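You operate a simulated robot arm through the tools that you are given. There is no shell and no other tool. Be economical: measure what you need, move in short steps, check, and stop when the job is done.

Carry out the task below with a simulated robot arm. There is one attempt and no reset: what you move stays moved.

TASK
Put one of the medium posts from the top of the island bench on the grey glazed dish.

It is judged by the outcome, as a careful person would: the job done as asked, and still so three seconds after it is handed in. It fails if anything else is knocked over, pushed out of place, dropped, spilled or broken.

THE ROBOT
A 7-joint arm with a two-finger parallel gripper, fixed in place. Base frame: the origin is at the foot of the arm, x ahead of it, y to its left, z up; the work surface is at about z = 0. Lengths are in m, angles in degrees, forces in N, time in s.
With the tool pointing down near the work surface it reaches from about 0.22 to 0.58 m from the base axis. Its first joint turns from -66.0 to 66.0 degrees. Payload 2.5 kg.
Tool frame: the origin (TCP) lies between the finger pads and is the grasp point; the fingertips stand 0.023 m ahead of it; z points along the fingers, y is the line along which they close. The gripper opens to 0.094 m. The fingers are 0.038 m wide and 0.01 m thick; the gripper's body (0.054 by 0.096 m) begins 0.039 m behind the TCP.
Orientation is told as [roll, pitch, yaw] about the base's x, y, z axes, in that order, counted from this pose: with the fingers straight down and closing along the base's y, the tool's x points along the base's -x, its y along +y and its z along -z.

THE INTERFACE
- The arm moves only by the tool send_rows. Its argument "moves" is a list of rows, each an object of numbers (a shift or turn left out is 0, a gripper value left out holds the last): "x", "y", "z": the shift along the tool's x, y, z in m; "yaw": the turn about the tool's z in rad; "claw": the finger opening in m, from 0 to 0.094. In form: [{"x": .., "y": .., "z": .., "yaw": .., "claw": ..}, ...]. A call has 1 to 8 rows; each row is the pose to reach, as a shift and turn from the pose commanded when the call began, along the tool's axes at that moment. A row lasts 0.2 s, in which the tool goes at most 0.05 m and 8.6 degrees; a call with a longer step from one row to the next is refused whole, and so is a gripper value outside its range. A pose out of reach is approached as far as the arm can. The call stops where the force on the tool passes 40 N (or 10 N more than at its start, if that is more) or the arm is blocked; 0.2 s more then pass. The fingers move at their own pace (about 0.108 m/s each) and stop on an object; they squeeze with about 22 N. The grip force told is the motor's: it shows also when the fingers shut on nothing. Time passes only in rows, and 0.2 s behind the last, so rows that repeat a pose let the fingers close. It gives the time, the measured TCP pose, the force on the tool (base axes), the opening and the grip force at its end, in the units of the frame above (readings bear some noise).
- Cameras (640 x 400 px; columns grow to the right, rows downward): "scene" is fixed at [0.1018, -0.401, 0.5409]; the picture's right is [0.93, -0.37, 0.00], its down [-0.23, -0.58, -0.78] and it looks along [0.29, 0.73, -0.62] (base axes); focal length 265 px, centre (320, 200). "wrist" rides on the gripper at [-0.039, 0, -0.044] in the tool frame; the picture's right is [0.00, -1.00, 0.00], its down [0.97, 0.00, -0.24] and it looks along [0.24, 0.00, 0.97] (tool axes); focal length 218 px, centre (320, 200).
- grab_frame(camera): a new picture of that camera. No time passes.
- point_at(camera, pixels): there is no depth. For up to 12 entries [column, row, z] of the newest picture of that camera ("zoom" is the newest enlarged one), the place [x, y] in the base frame at which the ray of that pixel passes the height z, good to about 0.002 m. No time passes.
- inspect(camera, box): a new picture of the part [left, top, right, bottom] of that camera's present view, enlarged. No time passes.
- job_done(): hands the job in; it is judged then, once.

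Work in short steps. Measure before you move; look again where a grasp or a placing could have gone wrong, and mend it. You have 60 turns and 20 pictures in all, the two below and enlarged ones among them. Open the gripper and draw the arm clear of the work before you hand the job in, unless the task says otherwise; then end with one line.

The tools are called after "Request:" as a command line: name --argument value ..., lists and objects as JSON in quotes. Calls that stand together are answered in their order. send_rows: Moves the arm, as the interface text tells. Its arguments: {"type":"object","properties":{"moves":{"type":"array","items":{"type":"object","properties":{"x":{"type":"number"},"y":{"type":"number"},"z":{"type":"number"},"yaw":{"type":"number"},"claw":{"type":"number"}}}}},"required":["moves"]} The other tools are called the same way: grab_frame (camera) takes a picture; point_at (camera, pixels) gives the place at which the rays of pixels pass given heights; inspect (camera, box) takes an enlarged picture of a part of a camera's view; job_done () hands the job in.

At the start:

```text
clock: 0.0
tool_pos: [0.3333, 0.2751, 0.3222]
tool_rot: [0.0, -0.1, 0.1]
ft_force: [-0.7, 0.6, 0.3]
finger_gap: 0.0937
grip_force: 0.1
```

scene: 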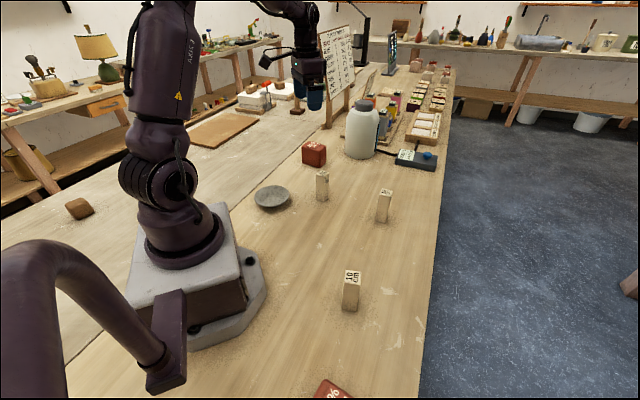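
wrist: 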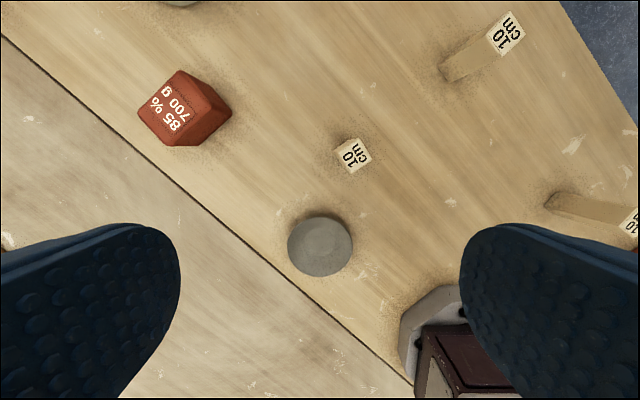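

The scene shows three posts, near pixels (322,186), (384,205) and (351,290), and a grey dish at (272,197). I'll enlarge the view to compare the posts' sizes and labels.

Request:
inspect --camera "scene" --box '[240, 130, 460, 320]'

Request:
point_at --camera "wrist" --pixels '[[352, 155, 0.1], [352, 155, 0.0], [506, 34, 0.1], [445, 72, 0.0], [320, 246, 0.0], [289, 246, 0.01], [352, 246, 0.01], [632, 222, 0.1], [555, 203, 0.0], [320, 214, 0.01], [320, 276, 0.01]]'

Request:
point_at --camera "scene" --pixels '[[322, 199, 0.0], [383, 220, 0.0], [350, 308, 0.0], [272, 197, 0.01], [255, 197, 0.01], [290, 197, 0.01], [323, 173, 0.1], [386, 191, 0.1], [353, 274, 0.1]]'

```text
2.11 times, centred on (350, 225) of scene
```

zoom: 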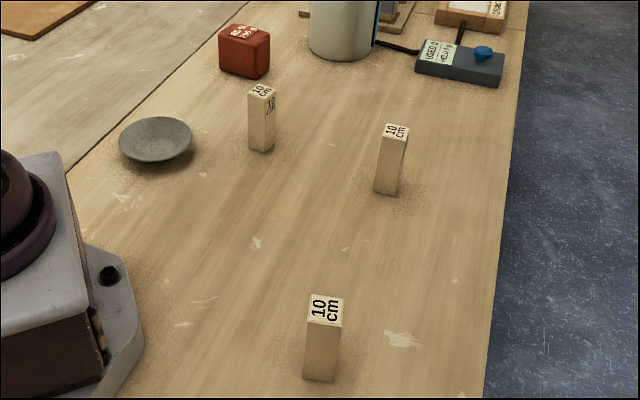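

```text
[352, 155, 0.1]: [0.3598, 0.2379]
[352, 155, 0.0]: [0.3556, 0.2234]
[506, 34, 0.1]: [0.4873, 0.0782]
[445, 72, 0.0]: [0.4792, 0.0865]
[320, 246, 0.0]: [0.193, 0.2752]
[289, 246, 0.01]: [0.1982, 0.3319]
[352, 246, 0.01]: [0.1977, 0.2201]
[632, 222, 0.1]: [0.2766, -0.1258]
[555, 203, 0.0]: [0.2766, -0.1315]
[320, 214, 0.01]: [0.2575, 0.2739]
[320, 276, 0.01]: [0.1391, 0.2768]
```

```text
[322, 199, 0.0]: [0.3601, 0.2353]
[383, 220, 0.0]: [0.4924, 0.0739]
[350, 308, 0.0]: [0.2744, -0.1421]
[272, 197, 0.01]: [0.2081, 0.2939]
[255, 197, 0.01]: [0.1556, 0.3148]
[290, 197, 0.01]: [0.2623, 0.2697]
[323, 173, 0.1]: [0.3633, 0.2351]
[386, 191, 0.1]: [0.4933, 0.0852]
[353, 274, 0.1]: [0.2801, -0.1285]
```

All three posts are marked 10 cm, so any of them qualifies. I'll use the one nearest the dish and enlarge the wrist view to get its yaw and the dish centre.

Request:
inspect --camera "wrist" --box '[260, 120, 420, 220]'

Request:
inspect --camera "scene" --box '[240, 150, 350, 225]'

```text
4.00 times, centred on (340, 170) of wrist
```

zoom: 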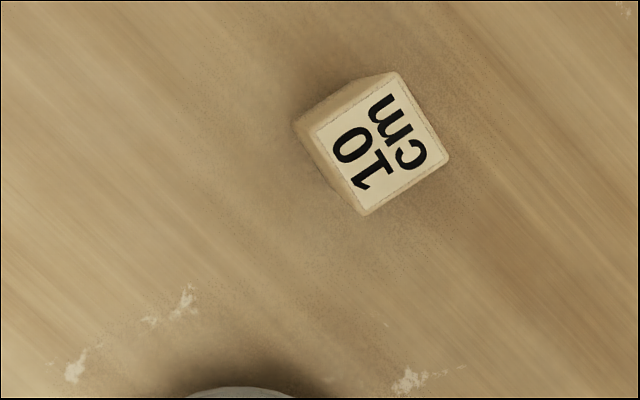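

```text
5.33 times, centred on (295, 188) of scene
```

zoom: 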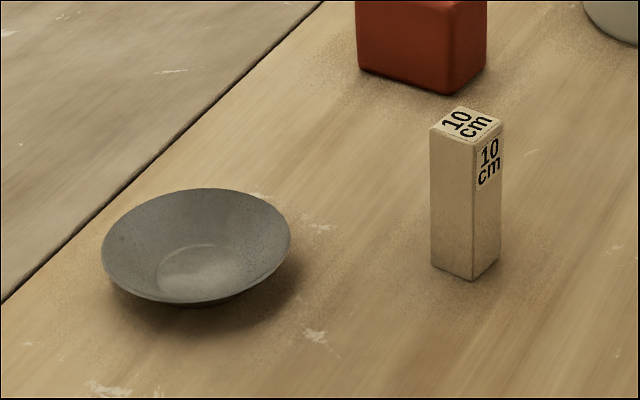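

Now I'll project the post's top corners at z=0.1, plus the dish's rim and well.

Request:
point_at --camera "wrist" --pixels '[[338.75, 152.5, 0.1], [359.5, 138, 0.1], [372.25, 159.5, 0.1], [351, 173.75, 0.1], [287, 246, 0.03], [352.5, 246, 0.03], [320, 213, 0.03], [320, 277, 0.03], [326, 237, 0.008]]'

Request:
point_at --camera "zoom" --pixels '[[202, 268, 0.008], [155, 268, 0.008], [250, 268, 0.008], [102, 245, 0.03], [291, 245, 0.03], [196, 188, 0.03], [196, 302, 0.03], [430, 127, 0.1], [462, 105, 0.1], [502, 122, 0.1], [473, 142, 0.1]]'

```text
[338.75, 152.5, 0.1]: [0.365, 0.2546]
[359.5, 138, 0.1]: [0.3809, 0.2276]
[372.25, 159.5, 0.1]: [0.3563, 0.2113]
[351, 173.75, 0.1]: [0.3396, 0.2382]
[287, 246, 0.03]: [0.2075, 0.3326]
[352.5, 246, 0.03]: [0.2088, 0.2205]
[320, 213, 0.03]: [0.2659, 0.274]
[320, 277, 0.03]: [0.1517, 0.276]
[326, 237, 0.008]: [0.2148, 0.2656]
```

```text
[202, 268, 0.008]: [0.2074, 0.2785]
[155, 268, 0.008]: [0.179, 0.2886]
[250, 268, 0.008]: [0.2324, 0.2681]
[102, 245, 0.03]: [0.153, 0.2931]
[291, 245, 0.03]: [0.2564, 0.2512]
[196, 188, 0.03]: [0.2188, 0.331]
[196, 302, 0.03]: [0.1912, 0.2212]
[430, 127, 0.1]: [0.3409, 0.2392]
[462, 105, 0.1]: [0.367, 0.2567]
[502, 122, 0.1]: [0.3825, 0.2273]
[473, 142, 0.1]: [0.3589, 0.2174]
```

The post's top centre is about (0.361, 0.234), with its faces rotated about +31.5° from the closing axis. The dish centre is about (0.207, 0.276). I'll move above the post and turn the tool.

Request:
send_rows --moves '[{"x": -0.007, "y": -0.01, "z": 0.02, "yaw": -0.11, "claw": 0.08}, {"x": -0.014, "y": -0.02, "z": 0.045, "yaw": -0.22}, {"x": -0.021, "y": -0.03, "z": 0.07, "yaw": -0.33}, {"x": -0.028, "y": -0.041, "z": 0.095, "yaw": -0.44}, {"x": -0.028, "y": -0.041, "z": 0.122, "yaw": -0.55}, {"x": -0.028, "y": -0.041, "z": 0.122, "yaw": -0.55}]'

Request:
grab_frame --camera "wrist"

```text
clock: 1.4
tool_pos: [0.362, 0.2342, 0.2024]
tool_rot: [-0.1, 0.1, 31.6]
ft_force: [-0.4, -0.5, -0.1]
finger_gap: 0.0798
grip_force: 0.2
```

```text
14 pictures are left
```

wrist: 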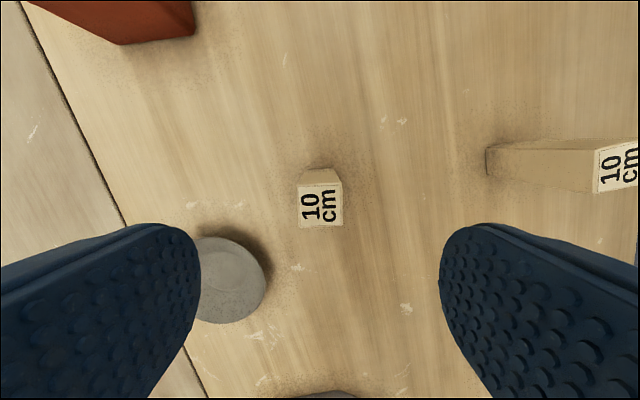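

The post's top is square to the fingers, centred near (320.7,206). I'll check the offset.

Request:
point_at --camera "wrist" --pixels '[[320.7, 206, 0.1], [298, 186, 0.1], [342, 183, 0.1], [344, 226, 0.1], [299, 228, 0.1]]'

```text
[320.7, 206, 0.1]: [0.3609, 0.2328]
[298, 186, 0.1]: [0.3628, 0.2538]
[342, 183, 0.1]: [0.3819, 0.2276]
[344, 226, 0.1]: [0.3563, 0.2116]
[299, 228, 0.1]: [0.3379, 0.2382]
```

The post is centred to within 2 mm and needs about 2.5° more yaw. I'll descend to z≈0.072 with the claw open, then close.

Request:
send_rows --moves '[{"z": 0.035, "yaw": -0.04}, {"z": 0.07, "yaw": -0.04}, {"z": 0.1, "yaw": -0.04}, {"z": 0.12, "yaw": -0.04}, {"z": 0.13, "yaw": -0.04}, {"z": 0.13, "yaw": -0.04}]'

Request:
send_rows --moves '[{"claw": 0.05}, {"claw": 0.02}, {"claw": 0.02}, {"claw": 0.02}]'

```text
clock: 2.8
tool_pos: [0.3614, 0.2343, 0.0715]
tool_rot: [-0.1, -0.1, 33.8]
ft_force: [-0.2, -0.6, -0.2]
finger_gap: 0.0801
grip_force: 0.2
```

```text
clock: 3.8
tool_pos: [0.3619, 0.2346, 0.0712]
tool_rot: [0.0, 0.0, 33.7]
ft_force: [1.0, -0.3, -0.2]
finger_gap: 0.0318
grip_force: 21.9
```

The grip stopped on the post at 0.032 m with 22 N. I'll lift 0.08 m.

Request:
send_rows --moves '[{"z": -0.02}, {"z": -0.05}, {"z": -0.08}, {"z": -0.08}]'

Request:
grab_frame --camera "scene"

```text
clock: 4.8
tool_pos: [0.3619, 0.2346, 0.1509]
tool_rot: [0.1, 0.0, 33.8]
ft_force: [0.2, -1.0, -1.3]
finger_gap: 0.0315
grip_force: 22.4
```

```text
13 pictures are left
```

scene: 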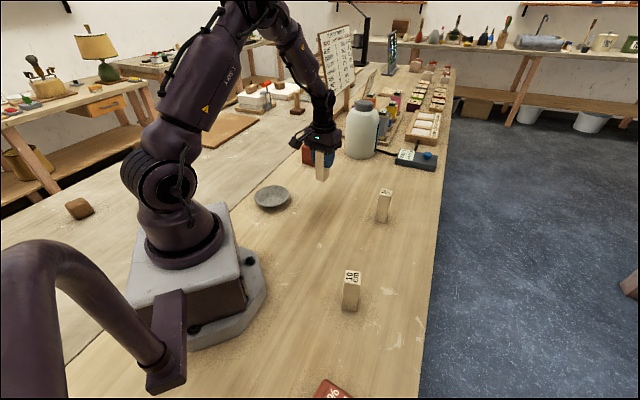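

The post is lifted. Next I carry it over the dish centre (0.207, 0.276), which is a tool shift of x=0.1057, y=0.1207.

Request:
send_rows --moves '[{"x": 0.0176, "y": 0.0201}, {"x": 0.0352, "y": 0.0402}, {"x": 0.0528, "y": 0.0603}, {"x": 0.0704, "y": 0.0805}, {"x": 0.088, "y": 0.1006}, {"x": 0.1057, "y": 0.1207}, {"x": 0.1057, "y": 0.1207}]'

Request:
inspect --camera "scene" --box '[210, 110, 350, 225]'

Request:
grab_frame --camera "wrist"

```text
clock: 6.4
tool_pos: [0.2067, 0.2758, 0.1497]
tool_rot: [0.0, 0.0, 33.8]
ft_force: [0.5, -0.7, -1.2]
finger_gap: 0.0315
grip_force: 21.8
```

```text
3.48 times, centred on (280, 168) of scene
```

zoom: 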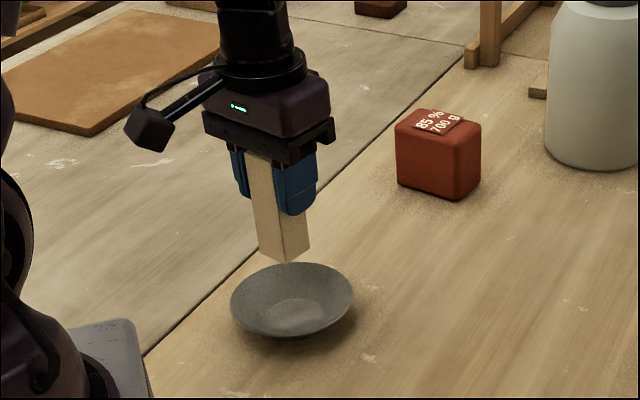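

```text
11 pictures are left
```

wrist: 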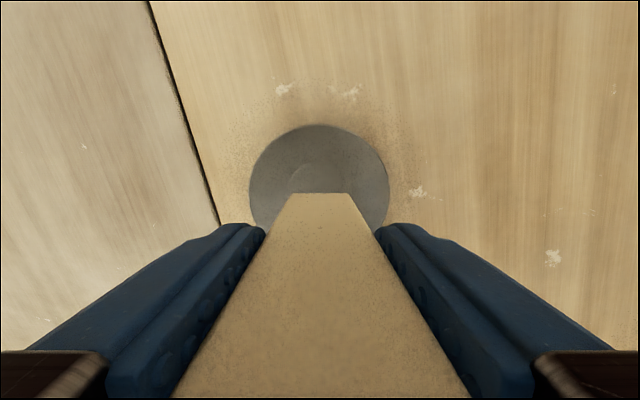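

Before lowering I'll refine the dish centre using its rim in the wrist view and its well in the enlarged scene view.

Request:
point_at --camera "wrist" --pixels '[[319.5, 124, 0.03], [249, 192, 0.03], [390, 192, 0.03], [249, 192, 0.02], [390, 192, 0.02], [290, 190, 0.008], [315, 163, 0.008]]'

Request:
point_at --camera "zoom" --pixels '[[230, 300, 0.03], [354, 300, 0.03], [293, 263, 0.03], [290, 337, 0.03], [297, 315, 0.008], [265, 315, 0.008], [328, 315, 0.008], [297, 298, 0.008], [297, 333, 0.008]]'

```text
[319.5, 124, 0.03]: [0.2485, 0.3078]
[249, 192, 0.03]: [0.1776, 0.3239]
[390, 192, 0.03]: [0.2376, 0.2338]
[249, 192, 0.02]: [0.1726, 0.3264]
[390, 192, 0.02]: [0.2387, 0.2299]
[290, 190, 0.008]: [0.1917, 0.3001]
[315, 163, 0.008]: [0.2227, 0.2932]
```

```text
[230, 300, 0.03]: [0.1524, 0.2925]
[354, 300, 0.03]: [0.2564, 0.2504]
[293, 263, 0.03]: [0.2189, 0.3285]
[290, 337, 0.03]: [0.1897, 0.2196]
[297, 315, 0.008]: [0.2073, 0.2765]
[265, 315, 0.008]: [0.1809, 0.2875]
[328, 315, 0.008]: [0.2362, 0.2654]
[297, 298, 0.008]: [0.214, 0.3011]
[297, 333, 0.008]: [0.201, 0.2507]
```

The centre holds at (0.207, 0.276) and the well is about 0.055 m across. The post's bottom is at about 0.078, so I'll lower 0.058 and check, then go in small steps until contact.

Request:
send_rows --moves '[{"z": 0.02}, {"z": 0.04}, {"z": 0.052}, {"z": 0.058}, {"z": 0.058}]'

Request:
send_rows --moves '[{"z": 0.0015}, {"z": 0.003}, {"z": 0.0045}, {"z": 0.006}]'

```text
clock: 7.6
tool_pos: [0.207, 0.2764, 0.0923]
tool_rot: [0.0, 0.0, 33.8]
ft_force: [-0.7, -0.7, -0.5]
finger_gap: 0.0319
grip_force: 21.4
```

```text
clock: 8.6
tool_pos: [0.2068, 0.2752, 0.0877]
tool_rot: [0.0, 0.0, 33.8]
ft_force: [0.7, -0.1, -1.2]
finger_gap: 0.0317
grip_force: 22.0
```

No contact yet, with the post's bottom at about 0.015. I'll keep lowering in 1 mm steps.

Request:
send_rows --moves '[{"z": 0.001}, {"z": 0.002}, {"z": 0.003}, {"z": 0.004}]'

Request:
inspect --camera "scene" --box '[230, 150, 330, 220]'

```text
clock: 9.6
tool_pos: [0.2067, 0.2768, 0.0835]
tool_rot: [0.0, 0.0, 33.8]
ft_force: [0.0, -0.7, -2.3]
finger_gap: 0.0319
grip_force: 21.5
```

```text
5.71 times, centred on (280, 185) of scene
```

zoom: 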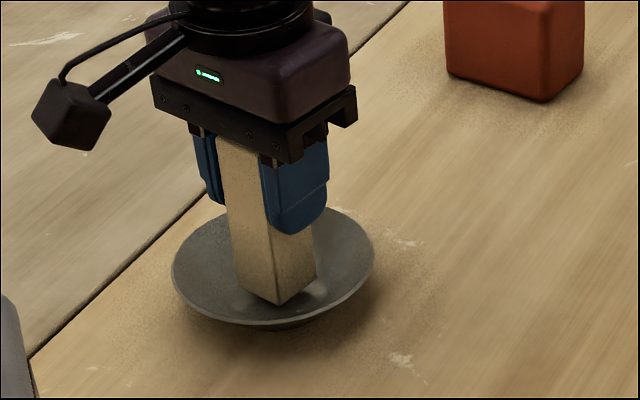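

The post is inside the dish and close to the bottom of the well. I'll take finer steps and watch the force.

Request:
send_rows --moves '[{"z": 0.001}, {"z": 0.002}]'

```text
clock: 10.2
tool_pos: [0.2068, 0.276, 0.0814]
tool_rot: [0.0, 0.1, 33.8]
ft_force: [0.4, 0.3, -1.2]
finger_gap: 0.0319
grip_force: 22.3
```

Request:
send_rows --moves '[{"z": 0.001}, {"z": 0.002}]'

```text
clock: 10.8
tool_pos: [0.2061, 0.2754, 0.0789]
tool_rot: [0.0, 0.0, 33.9]
ft_force: [0.6, 0.0, -0.9]
finger_gap: 0.0317
grip_force: 22.4
```

Still no contact at z=0.079, so I'll continue.

Request:
send_rows --moves '[{"z": 0.001}, {"z": 0.002}]'

```text
clock: 11.4
tool_pos: [0.2072, 0.2759, 0.0768]
tool_rot: [0.0, -0.1, 33.7]
ft_force: [0.2, -0.5, -0.7]
finger_gap: 0.0317
grip_force: 22.1
```

Request:
send_rows --moves '[{"z": 0.001}]'

Request:
send_rows --moves '[{"z": 0.001}]'

```text
clock: 11.8
tool_pos: [0.2063, 0.2758, 0.0762]
tool_rot: [0.0, 0.0, 33.8]
ft_force: [1.1, 0.0, -1.2]
finger_gap: 0.0318
grip_force: 22.1
```

```text
clock: 12.2
tool_pos: [0.207, 0.2759, 0.0764]
tool_rot: [0.0, -0.1, 33.8]
ft_force: [-2.5, -2.6, 14.8]
finger_gap: 0.0318
grip_force: 22.4
```

There was firm contact (14.8 N) at z≈0.076, so the post is seated in the well. I'll open the fingers evenly.

Request:
send_rows --moves '[{"claw": 0.036}, {"claw": 0.05}, {"claw": 0.07}, {"claw": 0.07}]'

Request:
inspect --camera "scene" --box '[230, 150, 330, 220]'

```text
clock: 13.2
tool_pos: [0.2064, 0.2754, 0.0762]
tool_rot: [0.0, 0.0, 33.8]
ft_force: [0.0, -0.9, -0.1]
finger_gap: 0.0701
grip_force: 0.1
```

```text
5.71 times, centred on (280, 185) of scene
```

zoom: 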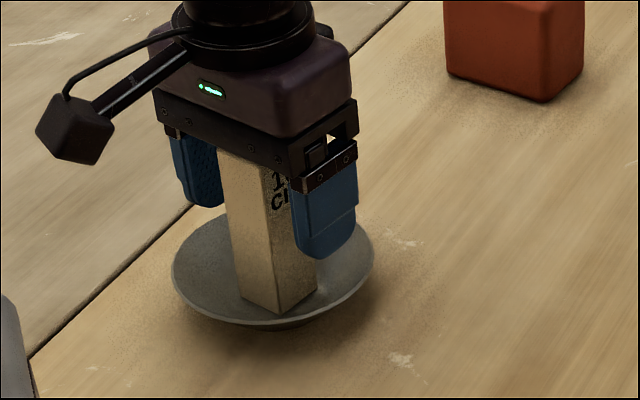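

The post stands upright on its own in the dish. I'll draw straight up 0.2 m and check.

Request:
send_rows --moves '[{"z": -0.015}, {"z": -0.04}, {"z": -0.07}, {"z": -0.11}, {"z": -0.15}, {"z": -0.19}, {"z": -0.2}]'

Request:
grab_frame --camera "scene"

Request:
inspect --camera "scene" --box '[220, 130, 340, 220]'

```text
clock: 14.8
tool_pos: [0.2058, 0.2765, 0.2743]
tool_rot: [0.0, 0.1, 33.8]
ft_force: [0.1, 0.4, -0.9]
finger_gap: 0.07
grip_force: 0.0
```

```text
8 pictures are left
```

scene: 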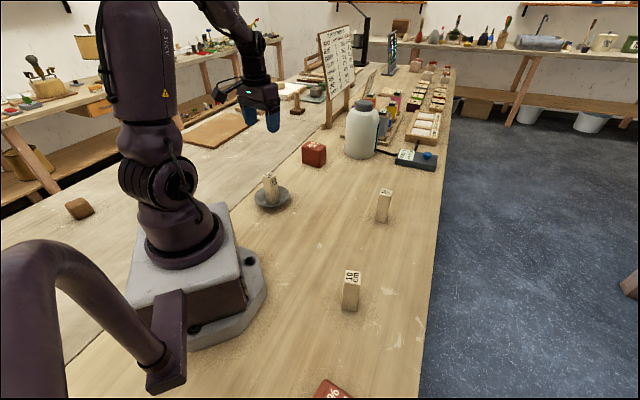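

```text
4.44 times, centred on (280, 175) of scene
```

zoom: 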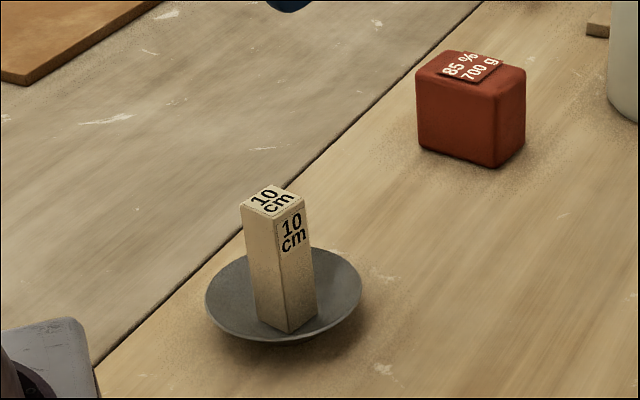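

The 10 cm post stands upright in the dish, everything else is where it was, and the arm is clear, so I'm handing in.

Request:
job_done

```text
The job is handed in.
```

One of the three 10 cm posts is standing upright in the middle of the grey glazed dish; nothing else was disturbed, the gripper is open, and the arm is clear.
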